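You operate a simulated robot arm through the tools that you are given. There is no shell and no other tool. Be economical: measure what you need, move in short steps, check, and stop when the job is done.

The job below is to be done with a simulated two-armed robot. You get a single attempt, and the scene is never put back.

JOB
Pick up the can that says "Grease" from the top of the green bench with one hand, pass it to the other hand and put it on the top of the sink bench. Set down upright: can.

It is judged by the outcome, as a careful person would: the job done as asked, and still so three seconds after it is handed in. It fails if anything else is knocked over, pushed out of place, dropped, spilled or broken.

ROBOT AND FRAMES
Two 7-joint arms with two-finger parallel grippers on one trunk, on a base that drives. Base frame: it is fixed to the floor where the robot stands at the start and does not move with it; the origin is under the middle of the robot, x ahead of it, y to its left, z up; the surface under the hand at the start is at about z = 0.8. Readings come in m, degrees, newtons and seconds.
The left shoulder is at the start at [-0.109, 0.119, 0.729], the right one opposite. With the tool pointing down near the work surface each hand reaches from about 0.1 to 0.54 m from the robot's upright axis, wherever it stands, measured 20 degrees to its own side. Places, roughly: top of the sink bench [3, 2.8, 0.8]. Payload 3.43 kg a hand.
Tool frame (each hand has its own): the origin (TCP) lies between the finger pads and is the grasp point; the fingertips stand 0.03 m ahead of it; z points along the fingers, y is the line along which they close. Largest opening 0.094 m; finger width 0.028, thickness 0.01; the body of the gripper, 0.05 by 0.096 m, starts 0.055 m behind the TCP.
Orientation is told as [roll, pitch, yaw] about the base's x, y, z axes, in that order, counted from this pose: with the fingers straight down and closing along the base's y, the tool's x points along the base's -x, its y along +y and its z along -z.

CONTROLS
- The arms move only by the tool play_rows. It takes "left_increments", "right_increments" or both (then of equal length, played together; a hand with none holds still); each is a list of rows, each a list of 3 entries, a list of its own where there are three numbers: the shift along the base's x, y, z in cm, then the turn, a rotation vector about the base's x, y, z in degrees, then the opening, from 0 (shut) to 1 (fully open). In form: [[[dx, dy, dz], [rx, ry, rz], grip], ...]. A call has 1 to 10 rows; each row is the pose to reach, as a shift and turn from the pose commanded when the call began. A row lasts 0.2 s, in which the tool goes at most 0.05 m and 8.6 degrees; a call with a longer step from one row to the next is refused whole, and so is a gripper value outside its range. Where a pose cannot be reached the arm comes as near as it can. A force on the tool above 40 N (or 10 N above the force at the start of the call, whichever is more), or a blocked arm, ends the call early, and 0.2 s more pass. The fingers move at their own pace (about 0.153 m/s each) and stop on an object; they squeeze with about 35 N. The grip force told is the motor's: it shows also when the fingers shut on nothing. Time passes only in rows, and 0.2 s behind the last, so rows that repeat a pose let the fingers close. It gives the time, the measured TCP pose, the force on the tool (base axes), the opening and the grip force at its end, in the units of the frame above (readings bear some noise), with the torque about the TCP (base axes, N m) and any sound that the robot's microphone picked up, and new pictures: "show" is both (left out), scene, wrist or none (wrist: the cameras of the hands that moved).
- Cameras (640 x 400 px; columns grow to the right, rows downward): "scene" is now at [0.0447, 0.0235, 1.442]; the picture's right is [0.28, -0.96, 0.00], its down [-0.67, -0.20, -0.72] and it looks along [0.69, 0.20, -0.70] (base axes); focal length 278 px, centre (320, 200). "left" rides on the left gripper at [0.076, -0.014, -0.102] in its tool frame; the picture's right is [0.18, 0.98, 0.00], its down [-0.75, 0.14, -0.64] and it looks along [-0.63, 0.12, 0.77] (tool axes); focal length 243 px, centre (320, 200). "right" rides on the right gripper at [0.076, 0.014, -0.102] in its tool frame; the picture's right is [-0.18, 0.98, 0.00], its down [-0.75, -0.14, -0.64] and it looks along [-0.63, -0.12, 0.77] (tool axes); focal length 243 px, centre (320, 200). There is no depth. A picture from a camera that has moved, and an enlarged one, comes with that camera's place and axes in the base frame and with its lens.
- raise_lower(by): slides the trunk up (or, below 0, down) by that many m; the arms and the scene camera ride with it, the base frame stays. It gives what a move gives, with no picture.
- steer(legs): drives the robot by 1 to 6 legs, each [ahead, left, turn to the left] in m, m and degrees, along the robot's own axes; the way and the turn of a leg run together, so that a leg with both is an arc; at most 1.5 m and 180 degrees a leg. The arms and the cameras ride along, it lands a little off, and it stops where it bumps. It gives what a move gives, and a new picture of the scene camera.
- aim_head(pan, tilt): turns the head with the scene camera to pan (to the left, within 143 degrees either way) and tilt (down, from -29 to 69), counted from straight ahead of the robot. It gives what a move gives, and a new picture of the scene camera.
- inspect(camera, box): a new picture of the part [left, top, right, bottom] of that camera's present view, enlarged. It takes no simulated time.
- hand_in(): hands the job in; it is judged then, once.

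Go step by step. Nothing tells you exact positions but the pictures and the camera data: compare them with the known pose of the tool, close in by small moves and look again before you grip or let go. The budget is 120 turns and 260 pictures, counting those below and the enlarged ones. Unless the task says otherwise, let go and move clear before handing in, and close with one line.

The tools are called after "Request:" as name(argument=value, ...) on one line, values as JSON. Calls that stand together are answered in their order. play_rows: Moves the arms, as the interface text tells. Its arguments: {"type":"object","properties":{"left_increments":{"type":"array"},"right_increments":{"type":"array"},"show":{"type":"string","enum":["both","scene","wrist","none"]}},"required":[]} The other tools are called the same way: raise_lower (by) slides the trunk up or down; steer (legs) drives the base; aim_head (pan, tilt) turns the head that bears the scene camera; inspect (camera, box) takes an enlarged picture of a part of a camera's view; hand_in () hands the job in.

At the start:

```text
t: 0.0
left_eef_pos: [0.316, 0.1783, 1.1101]
left_tcp_rot: [-0.1, 0.0, 0.0]
left_contact_force: [-0.3, -0.3, 0.4]
left_ft_torque: [0.01, -0.01, -0.01]
left_gripper_width: 0.094
left_grip_force: 0.2
right_eef_pos: [0.2909, -0.0618, 1.0801]
right_tcp_rot: [0.1, 0.0, 0.0]
right_contact_force: [-0.4, -0.4, -0.2]
right_ft_torque: [0.01, -0.02, 0.01]
right_gripper_width: 0.0941
right_grip_force: 0.0
trunk travel left (down, up): [-0.15, 0.185]
robot x, y, heading: [0.0033, 0.0036, 0.1]
head pan, tilt: [16.4, 44.0]
```

scene: 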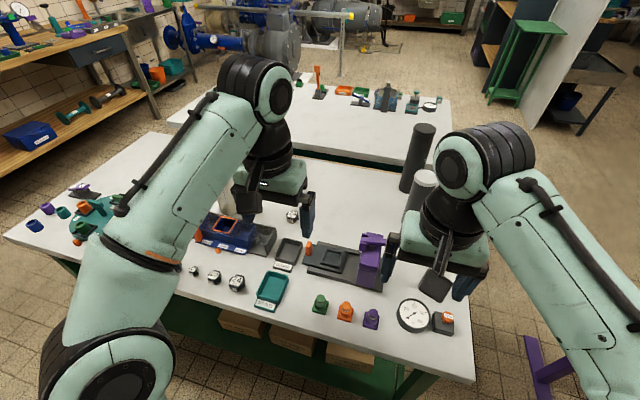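
right: 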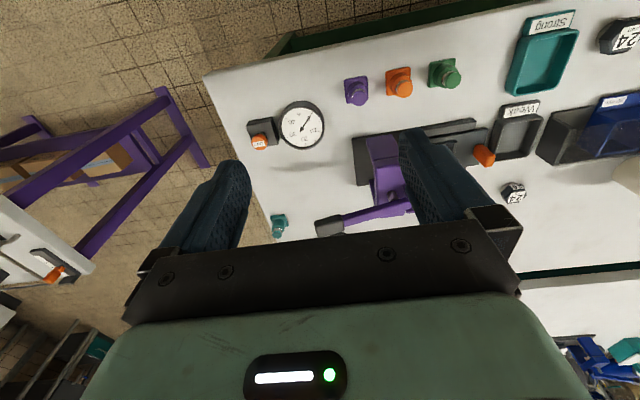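
left: 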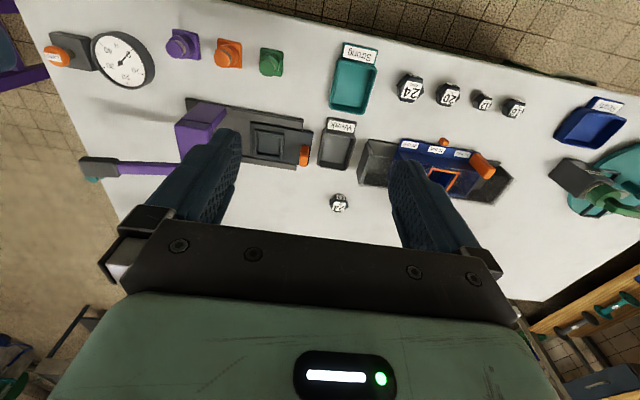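

I see a white-topped bench in front of me and other benches beyond. I need to find the green bench, the Grease can and the sink bench, so I look around.

Request:
aim_head(pan=45, tilt=15)

Request:
aim_head(pan=-40, tilt=15)

Request:
aim_head(pan=-120, tilt=20)

Request:
aim_head(pan=125, tilt=20)

```text
t: 0.9
left_eef_pos: [0.3168, 0.1775, 1.1113]
left_tcp_rot: [0.0, -0.1, 0.1]
left_contact_force: [0.9, -0.2, 0.2]
left_ft_torque: [-0.01, 0.02, 0.01]
left_gripper_width: 0.094
left_grip_force: 0.0
right_eef_pos: [0.291, -0.0615, 1.0798]
right_tcp_rot: [0.0, 0.0, 0.0]
right_contact_force: [-0.2, 0.6, -0.1]
right_ft_torque: [-0.04, -0.04, -0.03]
right_gripper_width: 0.0942
right_grip_force: 0.2
trunk travel left (down, up): [-0.15, 0.185]
robot x, y, heading: [-0.0026, -0.0019, 0.1]
head pan, tilt: [45.0, 15.0]
camera scene: at [0.0321, 0.0663, 1.4873], right [0.71, -0.71, 0.0], down [-0.18, -0.18, -0.97], along [0.68, 0.68, -0.26], focal length 278 px, centre (320, 200)
```

scene: 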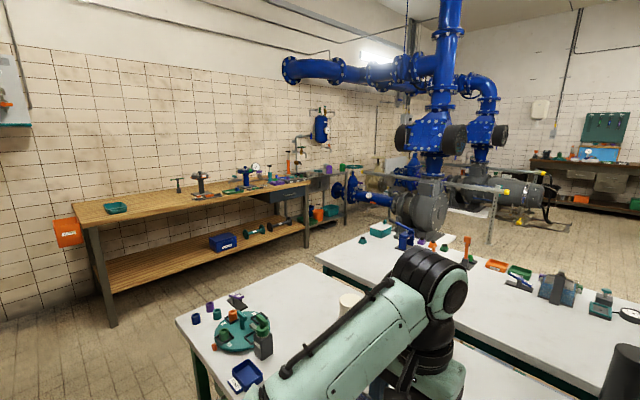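

```text
t: 2.5
left_eef_pos: [0.3156, 0.1784, 1.1101]
left_tcp_rot: [0.0, 0.1, -0.1]
left_contact_force: [0.4, 0.9, 0.0]
left_ft_torque: [-0.02, 0.0, 0.04]
left_gripper_width: 0.0939
left_grip_force: 0.1
right_eef_pos: [0.2912, -0.0599, 1.0807]
right_tcp_rot: [0.0, 0.1, 0.0]
right_contact_force: [-0.6, -0.8, -0.4]
right_ft_torque: [0.0, 0.0, 0.0]
right_gripper_width: 0.0935
right_grip_force: 0.1
trunk travel left (down, up): [-0.15, 0.185]
robot x, y, heading: [0.0005, 0.0019, 0.0]
head pan, tilt: [-40.0, 15.0]
camera scene: at [0.0375, -0.0597, 1.4874], right [-0.64, -0.77, 0.0], down [-0.2, 0.17, -0.97], along [0.74, -0.62, -0.26], focal length 278 px, centre (320, 200)
```

scene: 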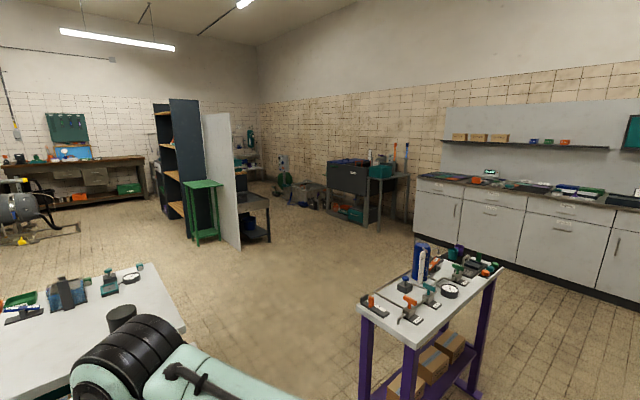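

```text
t: 4.1
left_eef_pos: [0.3175, 0.1774, 1.1117]
left_tcp_rot: [0.0, 0.0, 0.0]
left_contact_force: [0.2, -0.1, -0.7]
left_ft_torque: [-0.02, 0.0, 0.01]
left_gripper_width: 0.094
left_grip_force: 0.1
right_eef_pos: [0.2916, -0.0606, 1.0821]
right_tcp_rot: [0.0, 0.1, -0.1]
right_contact_force: [0.2, 0.1, 0.5]
right_ft_torque: [0.0, 0.03, -0.03]
right_gripper_width: 0.094
right_grip_force: 0.0
trunk travel left (down, up): [-0.15, 0.185]
robot x, y, heading: [0.001, 0.0025, -0.2]
head pan, tilt: [-120.0, 20.0]
camera scene: at [-0.0805, -0.0804, 1.4793], right [-0.87, 0.5, 0.0], down [0.17, 0.3, -0.94], along [-0.47, -0.81, -0.34], focal length 278 px, centre (320, 200)
```

scene: 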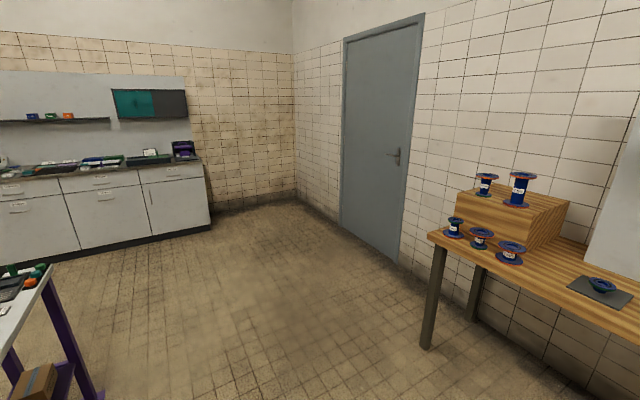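

```text
t: 7.5
left_eef_pos: [0.3165, 0.1784, 1.1109]
left_tcp_rot: [0.0, 0.0, -0.1]
left_contact_force: [0.2, -0.2, -0.1]
left_ft_torque: [-0.01, 0.0, 0.0]
left_gripper_width: 0.0941
left_grip_force: 0.1
right_eef_pos: [0.2917, -0.0628, 1.0809]
right_tcp_rot: [0.0, 0.0, -0.1]
right_contact_force: [0.1, 0.6, 0.0]
right_ft_torque: [0.03, 0.02, -0.03]
right_gripper_width: 0.094
right_grip_force: 0.2
trunk travel left (down, up): [-0.15, 0.185]
robot x, y, heading: [-0.0018, 0.0004, -0.1]
head pan, tilt: [125.0, 20.0]
camera scene: at [-0.0874, 0.0766, 1.4793], right [0.82, 0.57, 0.0], down [0.2, -0.28, -0.94], along [-0.54, 0.77, -0.34], focal length 278 px, centre (320, 200)
```

scene: 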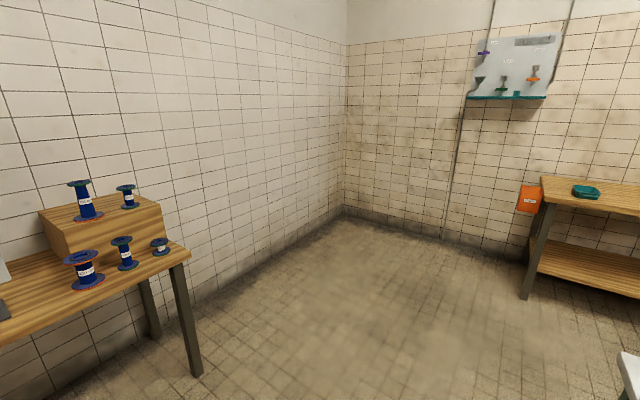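

The benches ahead have green frames and there are cylinders between the arms. I look closer at those and toward the sink bench at (3, 2.8).

Request:
aim_head(pan=0, tilt=35)

Request:
aim_head(pan=43, tilt=20)

Request:
inspect(camera="scene", box=[240, 80, 440, 205])

Request:
inspect(camera="scene", box=[160, 200, 400, 350])

```text
t: 9.6
left_eef_pos: [0.3181, 0.1785, 1.11]
left_tcp_rot: [0.0, 0.0, 0.0]
left_contact_force: [0.2, 1.2, -0.9]
left_ft_torque: [-0.01, -0.02, 0.02]
left_gripper_width: 0.0938
left_grip_force: 0.1
right_eef_pos: [0.291, -0.0607, 1.0807]
right_tcp_rot: [0.0, 0.1, -0.1]
right_contact_force: [0.5, -0.1, 0.7]
right_ft_torque: [0.01, 0.0, -0.01]
right_gripper_width: 0.0941
right_grip_force: 0.1
trunk travel left (down, up): [-0.15, 0.185]
robot x, y, heading: [0.0014, -0.0022, -0.2]
head pan, tilt: [0.0, 35.0]
camera scene: at [0.054, 0.0004, 1.4554], right [0.0, -1.0, 0.0], down [-0.57, 0.0, -0.82], along [0.82, 0.0, -0.57], focal length 278 px, centre (320, 200)
```

scene: 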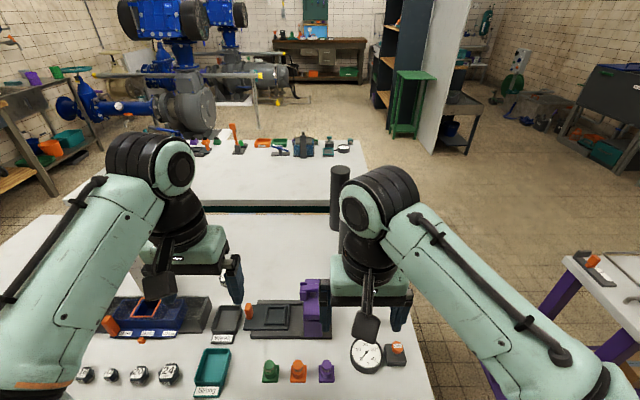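

```text
t: 10.7
left_eef_pos: [0.3178, 0.1778, 1.1094]
left_tcp_rot: [0.1, 0.0, 0.0]
left_contact_force: [-0.9, -0.6, 0.4]
left_ft_torque: [0.03, -0.01, -0.02]
left_gripper_width: 0.0939
left_grip_force: 0.0
right_eef_pos: [0.2897, -0.0615, 1.0803]
right_tcp_rot: [0.0, 0.0, 0.1]
right_contact_force: [-0.4, 0.4, 0.3]
right_ft_torque: [-0.03, 0.01, 0.01]
right_gripper_width: 0.0942
right_grip_force: 0.0
trunk travel left (down, up): [-0.15, 0.185]
robot x, y, heading: [-0.0015, -0.0031, 0.1]
head pan, tilt: [43.0, 20.0]
camera scene: at [0.0341, 0.0637, 1.4792], right [0.68, -0.73, 0.0], down [-0.25, -0.23, -0.94], along [0.69, 0.64, -0.34], focal length 278 px, centre (320, 200)
```

scene: 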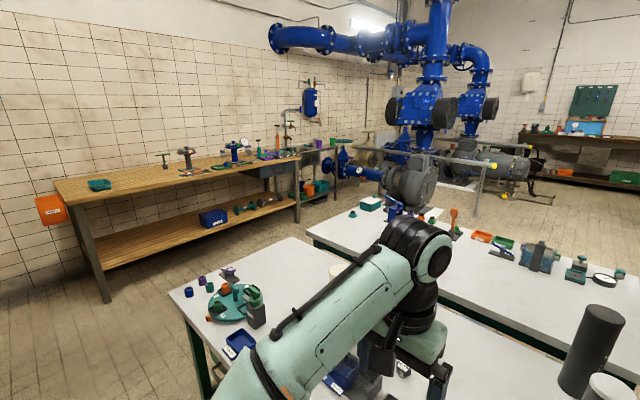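

```text
3.20 times, centred on (340, 142) of scene
camera zoom: at [0.0341, 0.0637, 1.4792], right [0.68, -0.73, 0.0], down [-0.25, -0.23, -0.94], along [0.69, 0.64, -0.34], focal length 889 px, centre (256, 384)
```

zoom: 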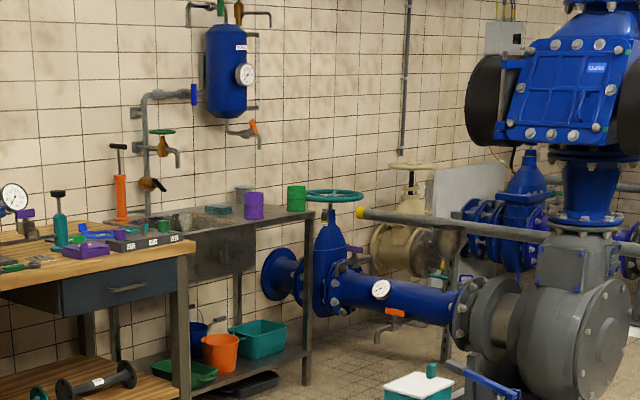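

```text
2.67 times, centred on (280, 275) of scene
camera zoom: at [0.0341, 0.0637, 1.4792], right [0.68, -0.73, 0.0], down [-0.25, -0.23, -0.94], along [0.69, 0.64, -0.34], focal length 741 px, centre (427, 0)
```

zoom: 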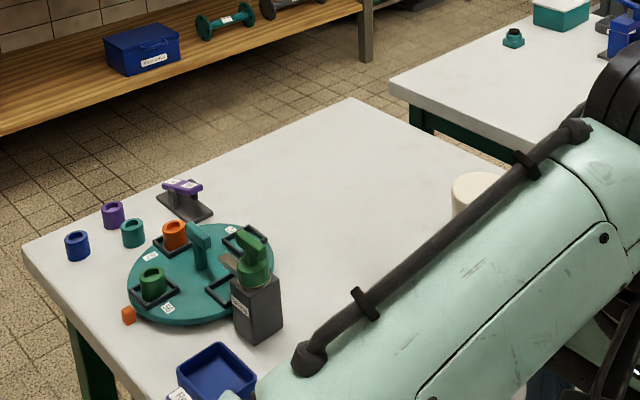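

The sink bench lies past the wooden bench, with a purple and a green can at its right end. On the green-framed bench there are dark, grey and white cylinders, so I look for the labels.

Request:
aim_head(pan=15, tilt=35)

Request:
inspect(camera="scene", box=[340, 100, 500, 260])

Request:
play_rows(left_increments=[[[-4, 0, 0], [0, 0, 0], 1], [[-8, 0, 0], [0, 0, 0], 1], [[-12, 0, 0], [0, 0, 0], 1], [[-12, -3, 0], [0, 0, 0], 1]], right_increments=[[[0, -4, 0], [0, 0, 0], 1], [[0, -8, 0], [0, 0, 0], 1], [[-4, -12, 0], [0, 0, 0], 1], [[-8, -12, 0], [0, 0, 0], 1]], show="scene")

```text
t: 11.6
left_eef_pos: [0.3166, 0.178, 1.1094]
left_tcp_rot: [0.0, 0.0, 0.0]
left_contact_force: [0.2, -0.7, -0.1]
left_ft_torque: [0.02, 0.0, -0.01]
left_gripper_width: 0.094
left_grip_force: 0.1
right_eef_pos: [0.292, -0.0606, 1.0809]
right_tcp_rot: [0.0, 0.0, -0.1]
right_contact_force: [0.0, -0.4, 0.6]
right_ft_torque: [-0.01, 0.03, 0.03]
right_gripper_width: 0.0938
right_grip_force: 0.0
trunk travel left (down, up): [-0.15, 0.185]
robot x, y, heading: [-0.0006, -0.0004, 0.1]
head pan, tilt: [15.0, 35.0]
camera scene: at [0.051, 0.0232, 1.4554], right [0.26, -0.97, 0.0], down [-0.55, -0.15, -0.82], along [0.79, 0.21, -0.57], focal length 278 px, centre (320, 200)
```

scene: 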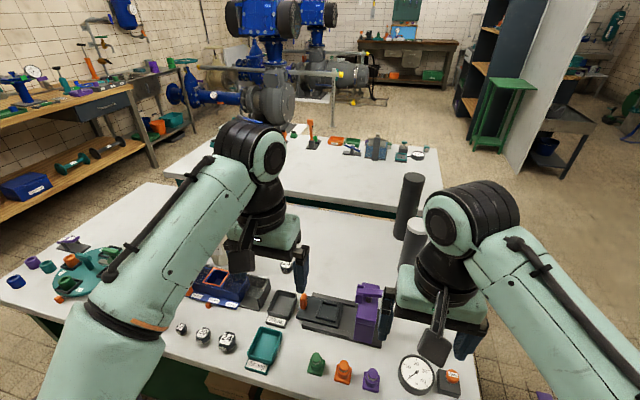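

```text
2.50 times, centred on (420, 180) of scene
camera zoom: at [0.051, 0.0232, 1.4554], right [0.26, -0.97, 0.0], down [-0.55, -0.15, -0.82], along [0.79, 0.21, -0.57], focal length 695 px, centre (70, 250)
```

zoom: 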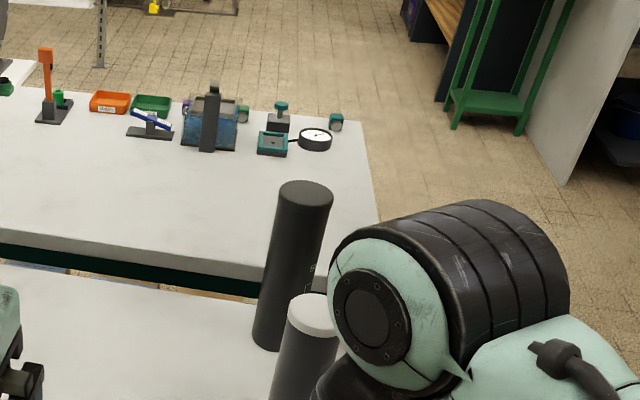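

```text
refused: row 3 steps farther than a row can; nothing moved
```

Request:
play_rows(left_increments=[[[-4, 0, 0], [0, 0, 0], 1], [[-8, 0, 0], [0, 0, 0], 1], [[-12, 0, 0], [0, 0, 0], 1], [[-12, -3, 0], [0, 0, 0], 1]], right_increments=[[[0, -4, 0], [0, 0, 0], 1], [[0, -8, 0], [0, 0, 0], 1], [[-3, -11, 0], [0, 0, 0], 1], [[-6, -13, 0], [0, 0, 0], 1]], show="scene")

```text
t: 12.6
left_eef_pos: [0.1972, 0.1468, 1.1076]
left_tcp_rot: [0.1, 0.0, 0.0]
left_contact_force: [0.5, 0.1, -0.4]
left_ft_torque: [0.0, 0.0, -0.01]
left_gripper_width: 0.0942
left_grip_force: 0.1
right_eef_pos: [0.2302, -0.1911, 1.0806]
right_tcp_rot: [0.0, 0.1, 0.0]
right_contact_force: [-0.5, -0.6, -0.2]
right_ft_torque: [0.0, 0.03, -0.04]
right_gripper_width: 0.0941
right_grip_force: 0.0
trunk travel left (down, up): [-0.15, 0.185]
robot x, y, heading: [-0.0007, 0.0004, -0.1]
head pan, tilt: [15.0, 35.0]
camera scene: at [0.0514, 0.022, 1.4554], right [0.26, -0.97, 0.0], down [-0.55, -0.15, -0.82], along [0.79, 0.21, -0.57], focal length 278 px, centre (320, 200)
```

scene: 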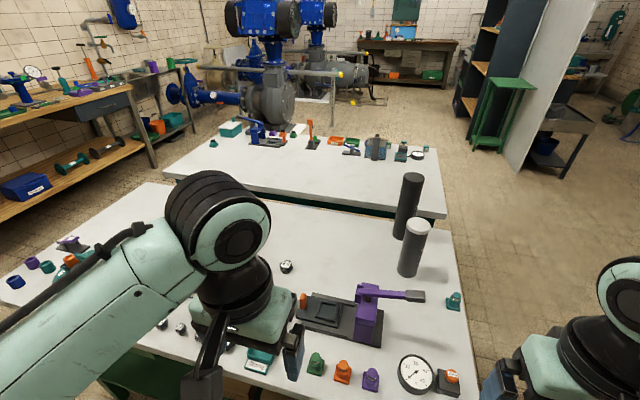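

Request:
inspect(camera="scene", box=[340, 160, 480, 290])

Request:
play_rows(left_increments=[[[-4, 2, 0], [0, 0, 0], 1], [[-7, 4, -3], [0, 0, 0], 1], [[-7, 8, -5], [0, 0, 0], 1], [[-7, 12, -7], [0, 0, 0], 1]], show="scene")

Request:
aim_head(pan=43, tilt=40)

```text
3.08 times, centred on (410, 225) of scene
camera zoom: at [0.0514, 0.022, 1.4554], right [0.26, -0.97, 0.0], down [-0.55, -0.15, -0.82], along [0.79, 0.21, -0.57], focal length 855 px, centre (43, 123)
```

zoom: 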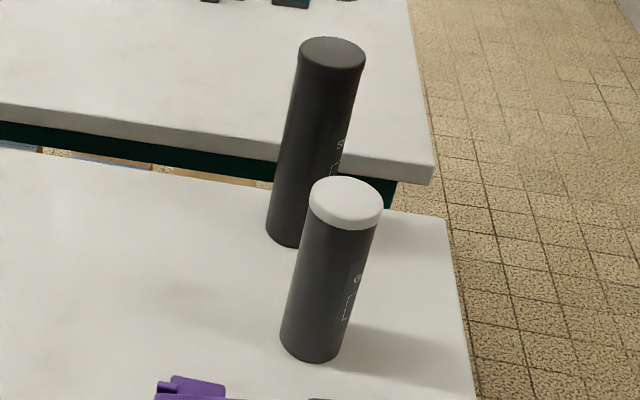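

```text
t: 13.6
left_eef_pos: [0.1269, 0.2672, 1.0393]
left_tcp_rot: [-0.1, 0.0, -0.1]
left_contact_force: [0.6, 0.3, 0.7]
left_ft_torque: [-0.06, -0.03, -0.01]
left_gripper_width: 0.094
left_grip_force: 0.0
right_eef_pos: [0.2304, -0.1901, 1.08]
right_tcp_rot: [-0.1, -0.1, 0.0]
right_contact_force: [-0.3, -0.5, 0.1]
right_ft_torque: [0.02, 0.03, -0.01]
right_gripper_width: 0.0944
right_grip_force: 0.0
trunk travel left (down, up): [-0.15, 0.185]
robot x, y, heading: [0.0001, -0.0009, -0.1]
head pan, tilt: [15.0, 35.0]
camera scene: at [0.0508, 0.0235, 1.4554], right [0.26, -0.97, 0.0], down [-0.55, -0.15, -0.82], along [0.79, 0.21, -0.57], focal length 278 px, centre (320, 200)
```

scene: 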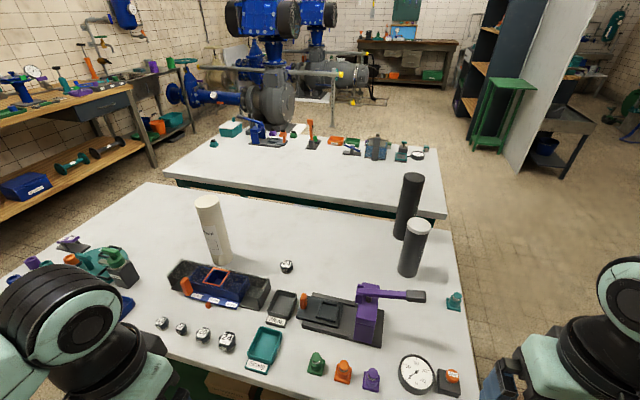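

```text
t: 14.5
left_eef_pos: [0.1266, 0.2676, 1.0402]
left_tcp_rot: [0.0, 0.0, 0.0]
left_contact_force: [1.2, -0.3, 0.3]
left_ft_torque: [0.02, 0.01, -0.01]
left_gripper_width: 0.0939
left_grip_force: 0.1
right_eef_pos: [0.2297, -0.19, 1.0806]
right_tcp_rot: [0.1, 0.1, 0.0]
right_contact_force: [0.0, 0.7, -0.5]
right_ft_torque: [0.05, 0.03, -0.02]
right_gripper_width: 0.0943
right_grip_force: 0.0
trunk travel left (down, up): [-0.15, 0.185]
robot x, y, heading: [-0.0034, -0.0025, -0.1]
head pan, tilt: [43.0, 40.0]
camera scene: at [0.0282, 0.0582, 1.4479], right [0.68, -0.73, 0.0], down [-0.47, -0.44, -0.77], along [0.56, 0.52, -0.64], focal length 278 px, centre (320, 200)
```

scene: 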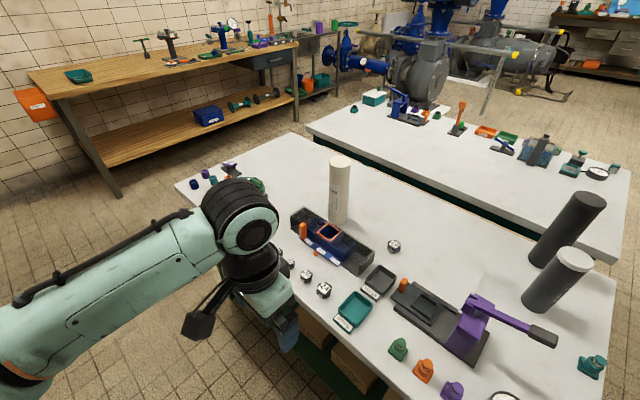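

Three tall cans stand on the green-framed bench: cream, dark with a white lid, and all dark. I zoom in on the labels.

Request:
inspect(camera="scene", box=[310, 150, 370, 235])

Request:
inspect(camera="scene", box=[515, 180, 615, 320])

Request:
aim_head(pan=5, tilt=40)

Request:
inspect(camera="scene", box=[300, 120, 420, 260])

```text
4.71 times, centred on (340, 192) of scene
camera zoom: at [0.0282, 0.0582, 1.4479], right [0.68, -0.73, 0.0], down [-0.47, -0.44, -0.77], along [0.56, 0.52, -0.64], focal length 1307 px, centre (226, 235)
```

zoom: 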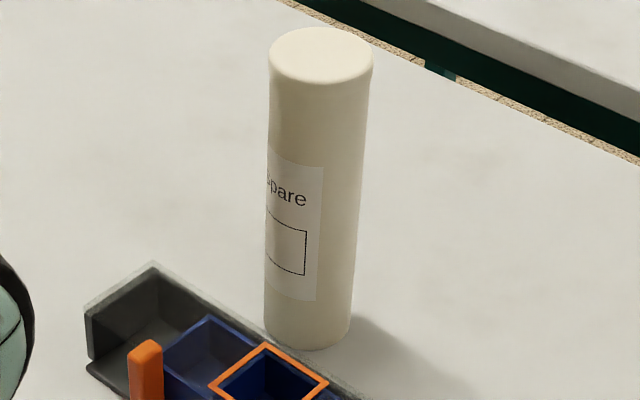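

```text
2.86 times, centred on (565, 250) of scene
camera zoom: at [0.0282, 0.0582, 1.4479], right [0.68, -0.73, 0.0], down [-0.47, -0.44, -0.77], along [0.56, 0.52, -0.64], focal length 794 px, centre (-380, 57)
```

zoom: 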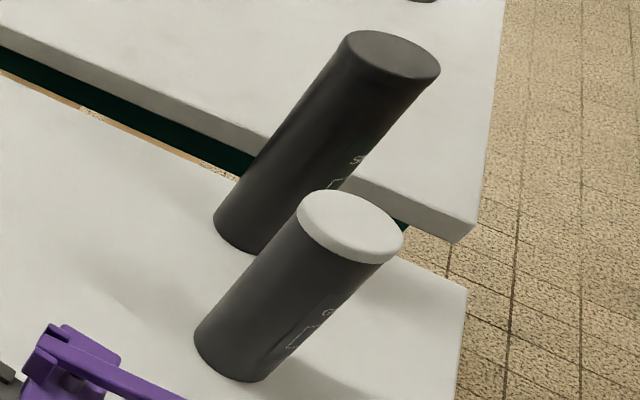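

```text
t: 15.6
left_eef_pos: [0.1258, 0.2669, 1.0403]
left_tcp_rot: [-0.1, 0.0, 0.1]
left_contact_force: [0.7, 0.6, -0.2]
left_ft_torque: [0.02, 0.02, -0.01]
left_gripper_width: 0.0938
left_grip_force: 0.0
right_eef_pos: [0.2306, -0.1902, 1.0812]
right_tcp_rot: [0.0, 0.1, 0.0]
right_contact_force: [0.7, -0.1, 0.0]
right_ft_torque: [0.01, -0.01, 0.0]
right_gripper_width: 0.0941
right_grip_force: 0.0
trunk travel left (down, up): [-0.15, 0.185]
robot x, y, heading: [0.0024, 0.0005, -0.1]
head pan, tilt: [5.0, 40.0]
camera scene: at [0.0506, 0.0078, 1.4479], right [0.09, -1.0, 0.0], down [-0.64, -0.06, -0.77], along [0.76, 0.07, -0.64], focal length 278 px, centre (320, 200)
```

scene: 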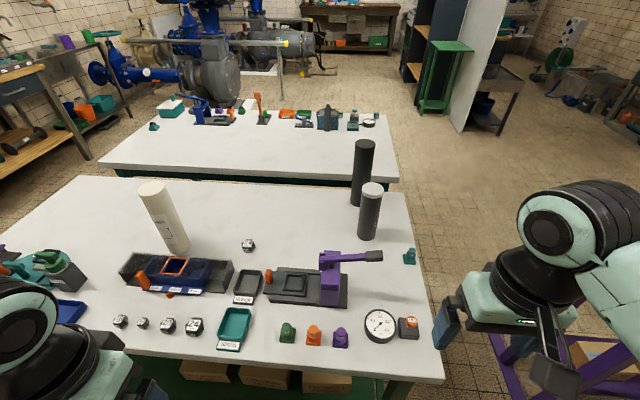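

```text
2.86 times, centred on (360, 190) of scene
camera zoom: at [0.0506, 0.0078, 1.4479], right [0.09, -1.0, 0.0], down [-0.64, -0.06, -0.77], along [0.76, 0.07, -0.64], focal length 794 px, centre (206, 229)
```

zoom: 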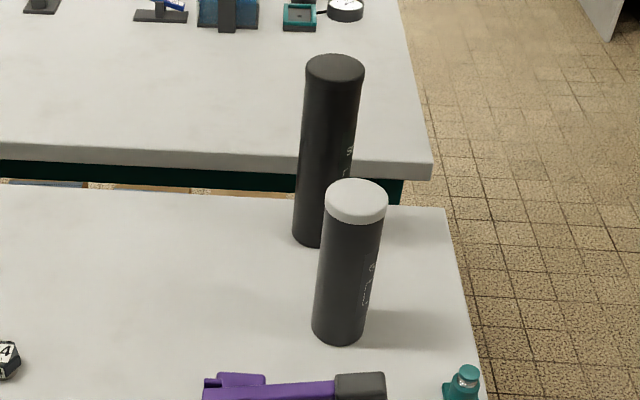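

The white-lid can's label seems to start with "G" and faces right (-y); it stands at about (0.65, -0.09), out of easy reach from here. I check the room for the base on the right side and where the edges are.

Request:
aim_head(pan=-70, tilt=60)

Request:
aim_head(pan=-35, tilt=50)

Request:
aim_head(pan=0, tilt=69)

```text
t: 17.0
left_eef_pos: [0.1263, 0.2673, 1.0391]
left_tcp_rot: [-0.1, 0.0, -0.1]
left_contact_force: [-0.5, -0.1, -0.1]
left_ft_torque: [0.0, 0.01, 0.0]
left_gripper_width: 0.0941
left_grip_force: 0.0
right_eef_pos: [0.2296, -0.1905, 1.0807]
right_tcp_rot: [0.0, 0.0, 0.0]
right_contact_force: [-0.5, -0.3, 0.1]
right_ft_torque: [0.04, 0.0, 0.02]
right_gripper_width: 0.094
right_grip_force: 0.0
trunk travel left (down, up): [-0.15, 0.185]
robot x, y, heading: [0.0004, -0.0005, -0.1]
head pan, tilt: [-70.0, 60.0]
camera scene: at [-0.0112, -0.0623, 1.4211], right [-0.94, -0.34, 0.0], down [-0.3, 0.81, -0.5], along [0.17, -0.47, -0.87], focal length 278 px, centre (320, 200)
```

scene: 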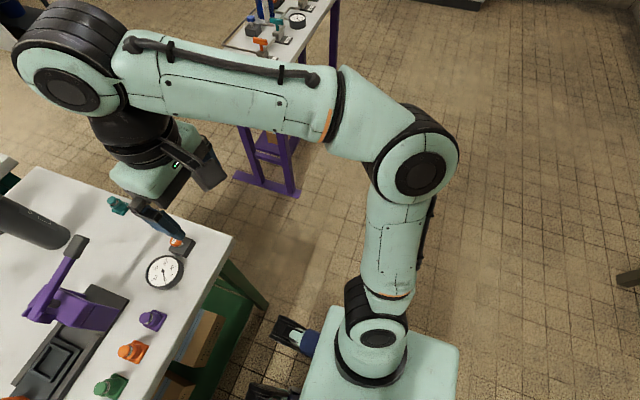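

```text
t: 18.0
left_eef_pos: [0.127, 0.2661, 1.0399]
left_tcp_rot: [0.0, 0.0, 0.0]
left_contact_force: [0.0, 0.0, -0.2]
left_ft_torque: [0.02, -0.01, 0.0]
left_gripper_width: 0.0942
left_grip_force: 0.0
right_eef_pos: [0.2311, -0.1916, 1.0807]
right_tcp_rot: [0.0, 0.0, 0.0]
right_contact_force: [-0.5, -0.3, 1.5]
right_ft_torque: [-0.04, 0.01, -0.01]
right_gripper_width: 0.094
right_grip_force: 0.1
trunk travel left (down, up): [-0.15, 0.185]
robot x, y, heading: [-0.0022, 0.0001, 0.1]
head pan, tilt: [-35.0, 50.0]
camera scene: at [0.029, -0.0439, 1.4337], right [-0.57, -0.82, 0.0], down [-0.63, 0.44, -0.64], along [0.53, -0.37, -0.77], focal length 278 px, centre (320, 200)
```

scene: 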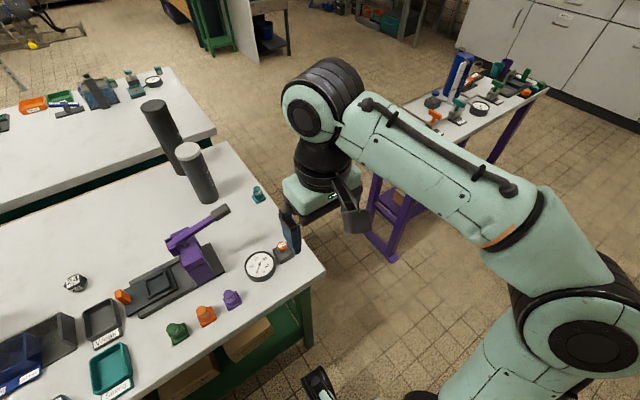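

```text
t: 19.1
left_eef_pos: [0.1271, 0.2669, 1.0399]
left_tcp_rot: [0.0, 0.1, 0.0]
left_contact_force: [0.9, -0.2, -0.4]
left_ft_torque: [-0.01, -0.03, -0.01]
left_gripper_width: 0.0941
left_grip_force: 0.1
right_eef_pos: [0.23, -0.19, 1.0811]
right_tcp_rot: [0.0, 0.1, -0.1]
right_contact_force: [-0.4, 0.6, -0.6]
right_ft_torque: [-0.01, 0.01, -0.03]
right_gripper_width: 0.0942
right_grip_force: 0.1
trunk travel left (down, up): [-0.15, 0.185]
robot x, y, heading: [-0.0028, -0.001, -0.2]
head pan, tilt: [0.0, 68.8]
camera scene: at [0.0219, 0.0002, 1.4118], right [0.0, -1.0, 0.0], down [-0.93, 0.0, -0.36], along [0.36, 0.0, -0.93], focal length 278 px, centre (320, 200)
```

scene: 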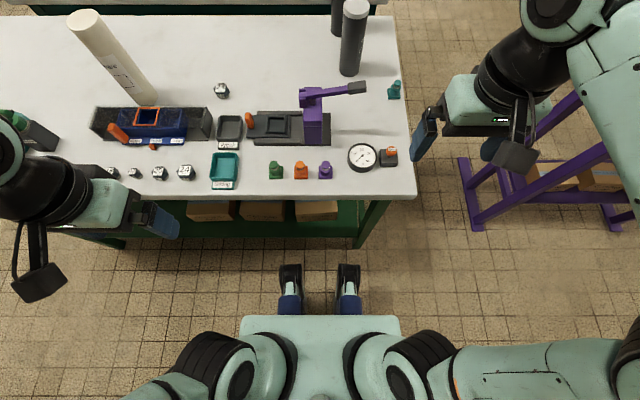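

There's room to stand in the corner right of the bench. I move sideways to the right and then forward, and read the label there before gripping.

Request:
play_rows(left_increments=[[[0, 0, 4], [0, 0, 0], 1], [[0, 0, 8], [0, 0, 0], 1]], right_increments=[[[-2, 3, 3], [0, 0, 0], 1], [[-4, 6, 6], [0, 0, 0], 1]], show="none")

Request:
steer(legs=[[0, -0.45, 0]])

Request:
aim_head(pan=30, tilt=40)

```text
t: 19.6
left_eef_pos: [0.1238, 0.2692, 1.1203]
left_tcp_rot: [0.0, -0.1, 0.1]
left_contact_force: [-0.8, 0.4, 1.0]
left_ft_torque: [-0.06, -0.07, -0.01]
left_gripper_width: 0.094
left_grip_force: 0.1
right_eef_pos: [0.1885, -0.1326, 1.14]
right_tcp_rot: [0.4, -0.3, -0.1]
right_contact_force: [2.6, -1.9, -2.2]
right_ft_torque: [0.13, 0.19, 0.0]
right_gripper_width: 0.0941
right_grip_force: 0.0
right hand out of reach, approached as far as the arm can: row 2
trunk travel left (down, up): [-0.15, 0.185]
robot x, y, heading: [-0.0006, 0.0008, -0.2]
head pan, tilt: [0.0, 68.8]
```

```text
t: 24.1
left_eef_pos: [0.1242, -0.1849, 1.1196]
left_tcp_rot: [0.0, 0.0, -0.1]
left_contact_force: [0.5, -0.2, -0.5]
left_ft_torque: [0.03, -0.02, 0.0]
left_gripper_width: 0.094
left_grip_force: 0.0
right_eef_pos: [0.1909, -0.5872, 1.1388]
right_tcp_rot: [0.2, -0.2, -0.2]
right_contact_force: [0.2, 0.1, -0.3]
right_ft_torque: [-0.01, -0.01, 0.01]
right_gripper_width: 0.0939
right_grip_force: 0.0
trunk travel left (down, up): [-0.15, 0.185]
robot x, y, heading: [0.0009, -0.4518, -0.1]
head pan, tilt: [0.0, 68.8]
camera scene: at [0.0214, -0.4524, 1.4117], right [0.0, -1.0, 0.0], down [-0.93, 0.0, -0.36], along [0.36, 0.0, -0.93], focal length 278 px, centre (320, 200)
```

scene: 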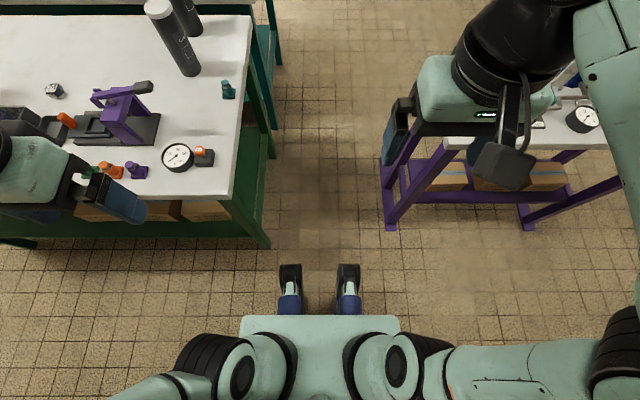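

```text
t: 25.1
left_eef_pos: [0.1241, -0.1845, 1.1191]
left_tcp_rot: [0.1, 0.0, 0.0]
left_contact_force: [-0.6, 0.7, -0.5]
left_ft_torque: [0.0, -0.03, -0.01]
left_gripper_width: 0.0939
left_grip_force: 0.0
right_eef_pos: [0.1909, -0.5862, 1.1399]
right_tcp_rot: [0.3, -0.3, -0.2]
right_contact_force: [0.8, 0.4, 0.3]
right_ft_torque: [-0.01, 0.0, 0.0]
right_gripper_width: 0.0941
right_grip_force: 0.1
trunk travel left (down, up): [-0.15, 0.185]
robot x, y, heading: [0.0013, -0.4524, -0.1]
head pan, tilt: [30.0, 40.0]
camera scene: at [0.0393, -0.4099, 1.4478], right [0.5, -0.87, 0.0], down [-0.56, -0.32, -0.77], along [0.66, 0.38, -0.64], focal length 278 px, centre (320, 200)
```

scene: 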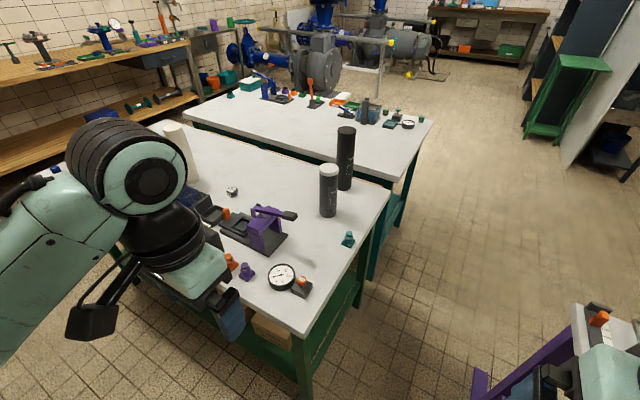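

Request:
inspect(camera="scene", box=[300, 120, 370, 225])

Request:
aim_head(pan=70, tilt=65)

```text
3.81 times, centred on (335, 172) of scene
camera zoom: at [0.0393, -0.4099, 1.4478], right [0.5, -0.87, 0.0], down [-0.56, -0.32, -0.77], along [0.66, 0.38, -0.64], focal length 1058 px, centre (263, 305)
```

zoom: 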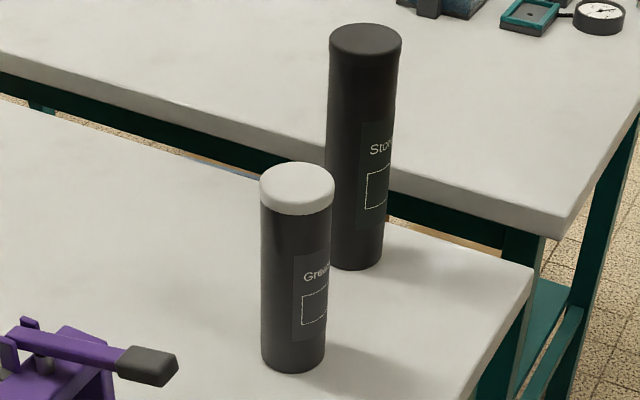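

```text
t: 26.2
left_eef_pos: [0.1245, -0.1848, 1.1195]
left_tcp_rot: [0.0, 0.0, 0.0]
left_contact_force: [-0.2, -0.7, -0.1]
left_ft_torque: [0.02, 0.01, 0.01]
left_gripper_width: 0.0942
left_grip_force: 0.0
right_eef_pos: [0.1899, -0.5859, 1.139]
right_tcp_rot: [0.3, -0.1, -0.3]
right_contact_force: [0.1, -0.4, 1.0]
right_ft_torque: [0.01, 0.01, -0.04]
right_gripper_width: 0.0939
right_grip_force: 0.1
trunk travel left (down, up): [-0.15, 0.185]
robot x, y, heading: [-0.0017, -0.451, -0.0]
head pan, tilt: [70.0, 65.0]
camera scene: at [-0.0135, -0.3951, 1.4156], right [0.94, -0.34, 0.0], down [-0.31, -0.85, -0.42], along [0.15, 0.4, -0.91], focal length 278 px, centre (320, 200)
```

scene: 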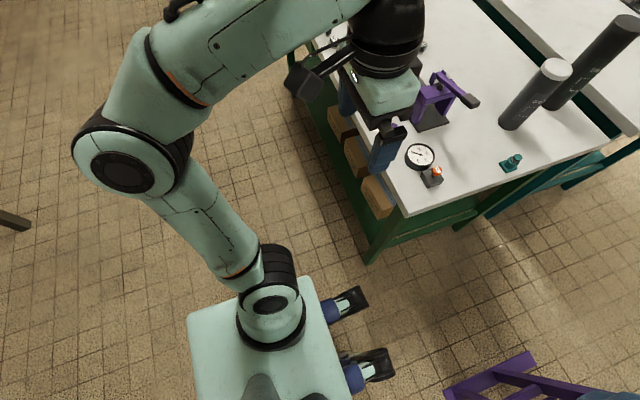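

The label reads "Grease" on the white-lid can, standing at about (0.66, -0.083), top z≈0.985, about 6 cm across. I drive ahead into the corner.

Request:
steer(legs=[[0.3, 0, 0]])

Request:
aim_head(pan=40, tilt=55)

```text
t: 27.7
left_eef_pos: [0.2919, -0.1948, 1.1197]
left_tcp_rot: [0.1, 0.1, 0.5]
left_contact_force: [-1.1, -0.3, 1.0]
left_ft_torque: [0.02, -0.05, 0.0]
left_gripper_width: 0.0939
left_grip_force: 0.1
right_eef_pos: [0.3617, -0.5967, 1.1379]
right_tcp_rot: [0.3, -0.1, 0.4]
right_contact_force: [-0.7, -0.6, 0.4]
right_ft_torque: [0.0, -0.05, -0.01]
right_gripper_width: 0.0942
right_grip_force: 0.1
trunk travel left (down, up): [-0.15, 0.185]
robot x, y, heading: [0.167, -0.4604, 0.2]
head pan, tilt: [70.0, 65.0]
stopped in leg 1: the robot was blocked; the commanded pose is now the measured one
camera scene: at [0.1548, -0.4068, 1.4156], right [0.94, -0.33, 0.0], down [-0.3, -0.85, -0.42], along [0.14, 0.4, -0.91], focal length 278 px, centre (320, 200)
```

scene: 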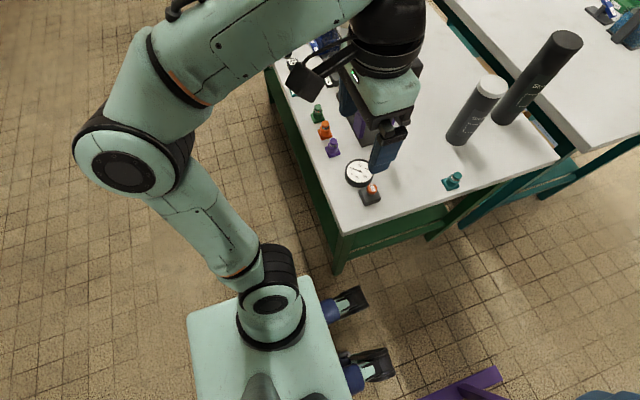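

```text
t: 28.7
left_eef_pos: [0.2923, -0.1928, 1.1196]
left_tcp_rot: [0.0, 0.1, 0.7]
left_contact_force: [0.0, -1.3, -0.3]
left_ft_torque: [-0.01, 0.0, 0.0]
left_gripper_width: 0.0937
left_grip_force: 0.0
right_eef_pos: [0.3628, -0.5954, 1.1368]
right_tcp_rot: [0.3, 0.1, 0.4]
right_contact_force: [0.5, 0.5, -0.1]
right_ft_torque: [0.01, 0.01, -0.02]
right_gripper_width: 0.0942
right_grip_force: 0.0
trunk travel left (down, up): [-0.15, 0.185]
robot x, y, heading: [0.1719, -0.4651, 0.5]
head pan, tilt: [40.0, 55.0]
camera scene: at [0.19, -0.4157, 1.4271], right [0.65, -0.76, 0.0], down [-0.62, -0.53, -0.57], along [0.44, 0.37, -0.82], focal length 278 px, centre (320, 200)
```

scene: 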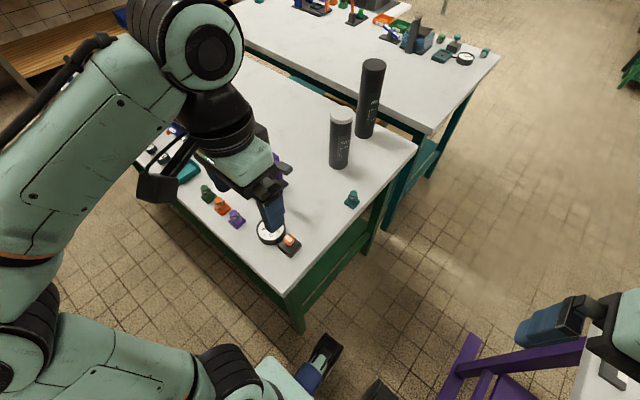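

The base was blocked at x≈0.17, so I look at what it touches.

Request:
aim_head(pan=-40, tilt=60)

Request:
aim_head(pan=10, tilt=69)

```text
t: 30.2
left_eef_pos: [0.293, -0.1947, 1.1191]
left_tcp_rot: [0.0, 0.1, 0.6]
left_contact_force: [-0.2, -0.3, -1.2]
left_ft_torque: [-0.03, 0.0, -0.04]
left_gripper_width: 0.094
left_grip_force: 0.0
right_eef_pos: [0.3626, -0.5941, 1.1382]
right_tcp_rot: [0.3, 0.0, 0.3]
right_contact_force: [0.7, -0.6, 0.0]
right_ft_torque: [0.0, 0.06, 0.04]
right_gripper_width: 0.0941
right_grip_force: 0.1
trunk travel left (down, up): [-0.15, 0.185]
robot x, y, heading: [0.1687, -0.4612, 0.6]
head pan, tilt: [-40.0, 60.0]
camera scene: at [0.1868, -0.505, 1.4211], right [-0.64, -0.77, 0.0], down [-0.67, 0.55, -0.5], along [0.39, -0.32, -0.87], focal length 278 px, centre (320, 200)
```

scene: 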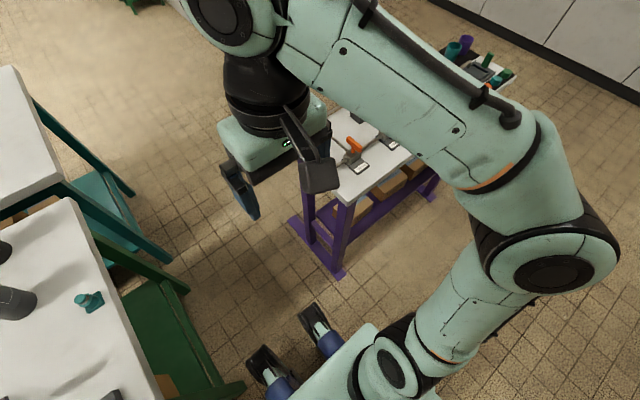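

```text
t: 31.4
left_eef_pos: [0.2931, -0.1936, 1.119]
left_tcp_rot: [0.1, 0.2, 0.6]
left_contact_force: [0.0, -0.6, 0.4]
left_ft_torque: [0.01, 0.03, 0.02]
left_gripper_width: 0.094
left_grip_force: 0.1
right_eef_pos: [0.3627, -0.5943, 1.1377]
right_tcp_rot: [0.3, -0.1, 0.4]
right_contact_force: [-0.2, -0.4, -0.7]
right_ft_torque: [-0.02, 0.03, -0.01]
right_gripper_width: 0.0938
right_grip_force: 0.0
trunk travel left (down, up): [-0.15, 0.185]
robot x, y, heading: [0.1676, -0.463, 0.6]
head pan, tilt: [10.0, 68.8]
camera scene: at [0.1903, -0.4525, 1.4117], right [0.18, -0.98, 0.0], down [-0.92, -0.17, -0.36], along [0.36, 0.07, -0.93], focal length 278 px, centre (320, 200)
```

scene: 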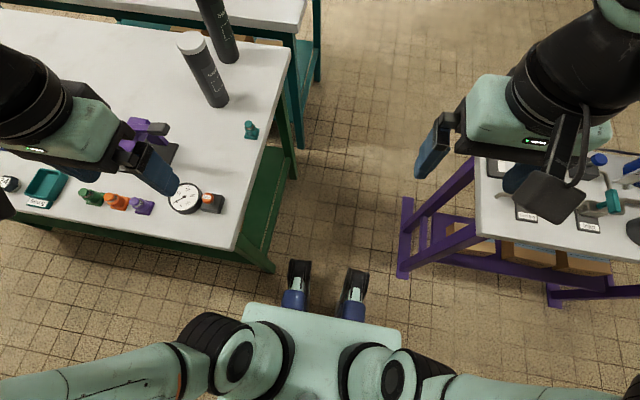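

The base is against the splayed leg of the green bench. Instead of pushing on, I back off a little and turn right, which brings the left shoulder nearer the can.

Request:
steer(legs=[[-0.03, -0.03, 0], [0, 0, -30]])

Request:
aim_head(pan=55, tilt=45)

```text
t: 33.8
left_eef_pos: [0.3798, -0.32, 1.1203]
left_tcp_rot: [0.0, 0.2, -29.1]
left_contact_force: [0.0, 0.0, -0.7]
left_ft_torque: [0.0, 0.0, 0.0]
left_gripper_width: 0.0939
left_grip_force: 0.0
right_eef_pos: [0.2434, -0.7034, 1.1365]
right_tcp_rot: [0.4, 0.1, -29.1]
right_contact_force: [0.4, -0.5, 0.3]
right_ft_torque: [0.01, 0.02, 0.0]
right_gripper_width: 0.0941
right_grip_force: 0.0
trunk travel left (down, up): [-0.15, 0.185]
robot x, y, heading: [0.1381, -0.4947, -29.1]
head pan, tilt: [10.0, 68.8]
camera scene: at [0.1633, -0.4932, 1.4117], right [-0.33, -0.94, 0.0], down [-0.88, 0.31, -0.36], along [0.34, -0.12, -0.93], focal length 278 px, centre (320, 200)
```

scene: 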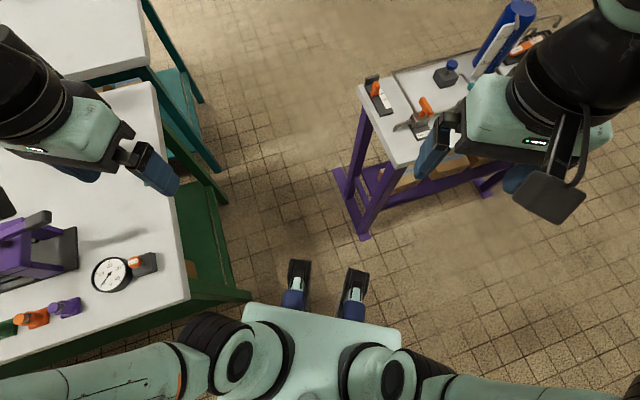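

```text
t: 34.9
left_eef_pos: [0.3804, -0.3196, 1.119]
left_tcp_rot: [0.0, 0.1, -29.0]
left_contact_force: [-0.1, -0.8, 0.0]
left_ft_torque: [0.03, 0.01, 0.02]
left_gripper_width: 0.0941
left_grip_force: 0.0
right_eef_pos: [0.2417, -0.7045, 1.1367]
right_tcp_rot: [0.3, 0.1, -29.2]
right_contact_force: [0.2, -0.6, -0.5]
right_ft_torque: [0.02, 0.01, 0.04]
right_gripper_width: 0.094
right_grip_force: 0.0
trunk travel left (down, up): [-0.15, 0.185]
robot x, y, heading: [0.1385, -0.4928, -29.1]
head pan, tilt: [55.0, 45.0]
camera scene: at [0.1835, -0.4396, 1.4406], right [0.44, -0.9, 0.0], down [-0.64, -0.31, -0.71], along [0.64, 0.31, -0.71], focal length 278 px, centre (320, 200)
```

scene: 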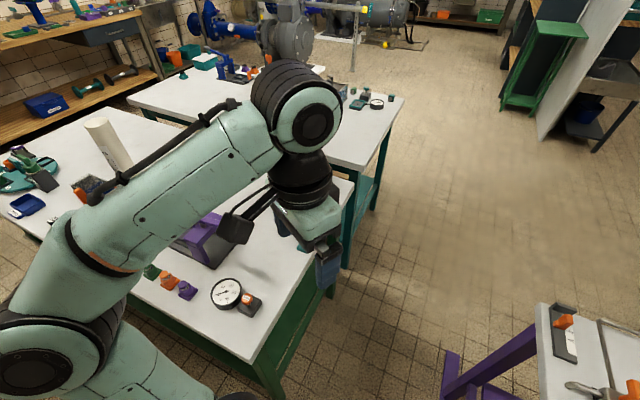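

I move a bit further in world +x, then bring the left hand toward above the can.

Request:
steer(legs=[[0.087, 0.048, 0]])

Request:
play_rows(left_increments=[[[3, 3, 0], [0, 0, 4], 1], [[6, 6, 0], [0, 0, 8], 1], [[9, 9, 0], [0, 0, 12], 1], [[11, 12, 0], [0, 0, 16], 1], [[12, 15, 0], [0, 0, 20], 1]], show="both")

```text
t: 36.1
left_eef_pos: [0.4799, -0.3221, 1.1194]
left_tcp_rot: [0.0, 0.1, -29.1]
left_contact_force: [1.0, 0.2, 0.3]
left_ft_torque: [-0.02, 0.01, 0.02]
left_gripper_width: 0.0938
left_grip_force: 0.0
right_eef_pos: [0.3429, -0.7043, 1.1376]
right_tcp_rot: [0.3, 0.0, -29.3]
right_contact_force: [0.7, 0.8, -0.2]
right_ft_torque: [0.01, 0.04, 0.0]
right_gripper_width: 0.0938
right_grip_force: 0.1
trunk travel left (down, up): [-0.15, 0.185]
robot x, y, heading: [0.2368, -0.4917, -29.0]
head pan, tilt: [55.0, 45.0]
camera scene: at [0.2842, -0.4408, 1.4406], right [0.44, -0.9, 0.0], down [-0.64, -0.31, -0.71], along [0.64, 0.31, -0.71], focal length 278 px, centre (320, 200)
```

scene: 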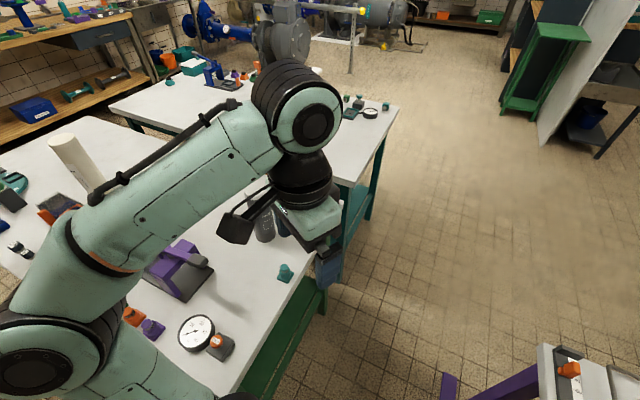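

```text
t: 37.3
left_eef_pos: [0.6013, -0.1688, 1.1215]
left_tcp_rot: [0.0, 0.1, -9.0]
left_contact_force: [0.0, 0.4, -0.1]
left_ft_torque: [-0.01, 0.0, 0.01]
left_gripper_width: 0.094
left_grip_force: 0.0
right_eef_pos: [0.3427, -0.704, 1.1377]
right_tcp_rot: [0.4, 0.0, -29.1]
right_contact_force: [0.2, 0.8, -0.9]
right_ft_torque: [0.01, -0.01, 0.0]
right_gripper_width: 0.094
right_grip_force: 0.1
trunk travel left (down, up): [-0.15, 0.185]
robot x, y, heading: [0.2424, -0.4983, -28.9]
head pan, tilt: [55.0, 45.0]
camera scene: at [0.2836, -0.4406, 1.4406], right [0.44, -0.9, 0.0], down [-0.64, -0.31, -0.71], along [0.64, 0.31, -0.71], focal length 278 px, centre (320, 200)
camera left: at [0.5226, -0.1703, 1.2233], right [-0.03, 1.0, 0.0], down [0.77, 0.02, 0.64], along [0.64, 0.02, -0.77], focal length 243 px, centre (320, 200)
```

scene: 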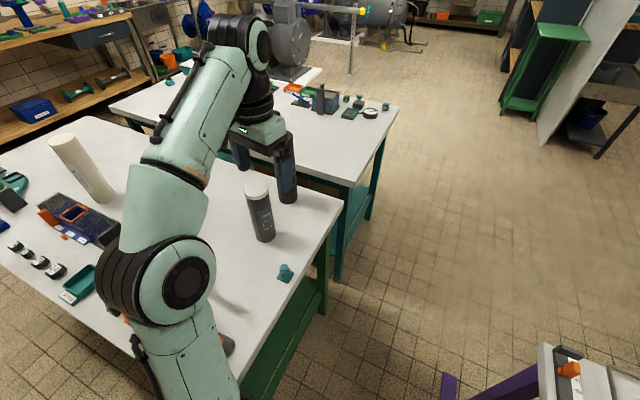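
left: 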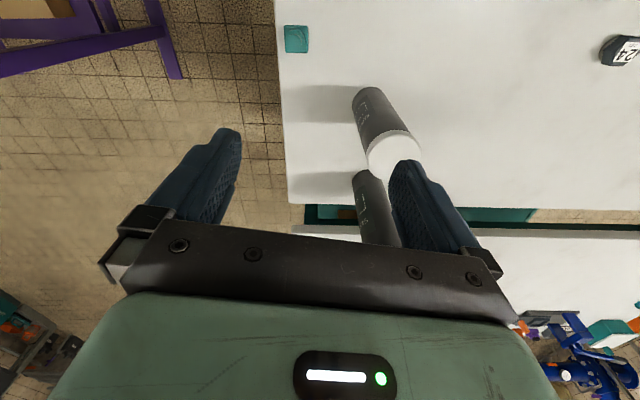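

The can's lid is at about (0.655, -0.086). I move above it at height.

Request:
play_rows(left_increments=[[[2, 3, 0], [0, 0, 3], 1], [[4, 6, 0], [0, 0, 6], 1], [[5.4, 8.3, 0], [0, 0, 9], 1], [[5.4, 8.3, 0], [0, 0, 9], 1]], show="both")

```text
t: 38.3
left_eef_pos: [0.6389, -0.0949, 1.0956]
left_tcp_rot: [0.1, 0.0, 0.0]
left_contact_force: [-0.4, -0.6, -0.3]
left_ft_torque: [-0.04, 0.01, 0.02]
left_gripper_width: 0.0942
left_grip_force: 0.1
left hand out of reach, approached as far as the arm can: row 1, 2, 3, 4
right_eef_pos: [0.3425, -0.7045, 1.1372]
right_tcp_rot: [0.3, 0.0, -29.2]
right_contact_force: [-0.7, -0.1, 0.3]
right_ft_torque: [0.0, 0.03, 0.01]
right_gripper_width: 0.0939
right_grip_force: 0.1
trunk travel left (down, up): [-0.15, 0.185]
robot x, y, heading: [0.2378, -0.4938, -29.1]
head pan, tilt: [55.0, 45.0]
camera scene: at [0.2834, -0.4412, 1.4406], right [0.44, -0.9, 0.0], down [-0.64, -0.31, -0.71], along [0.64, 0.31, -0.71], focal length 278 px, centre (320, 200)
camera left: at [0.5629, -0.1075, 1.1986], right [-0.18, 0.98, 0.0], down [0.75, 0.14, 0.64], along [0.63, 0.12, -0.77], focal length 243 px, centre (320, 200)
```

scene: 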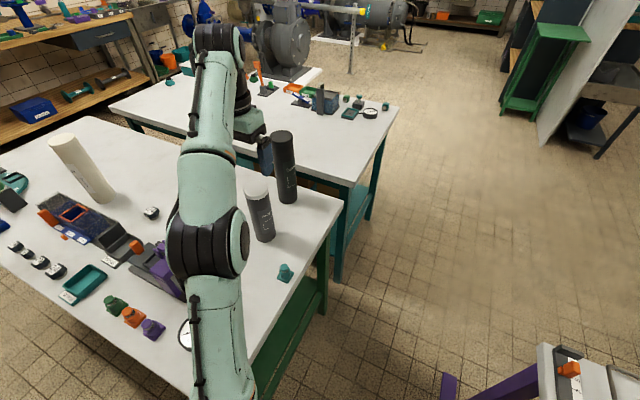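
left: 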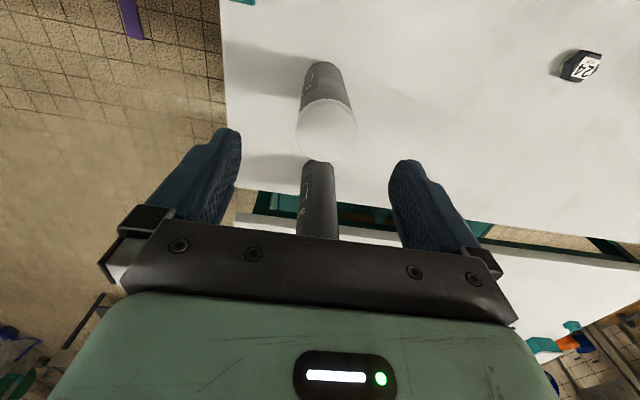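

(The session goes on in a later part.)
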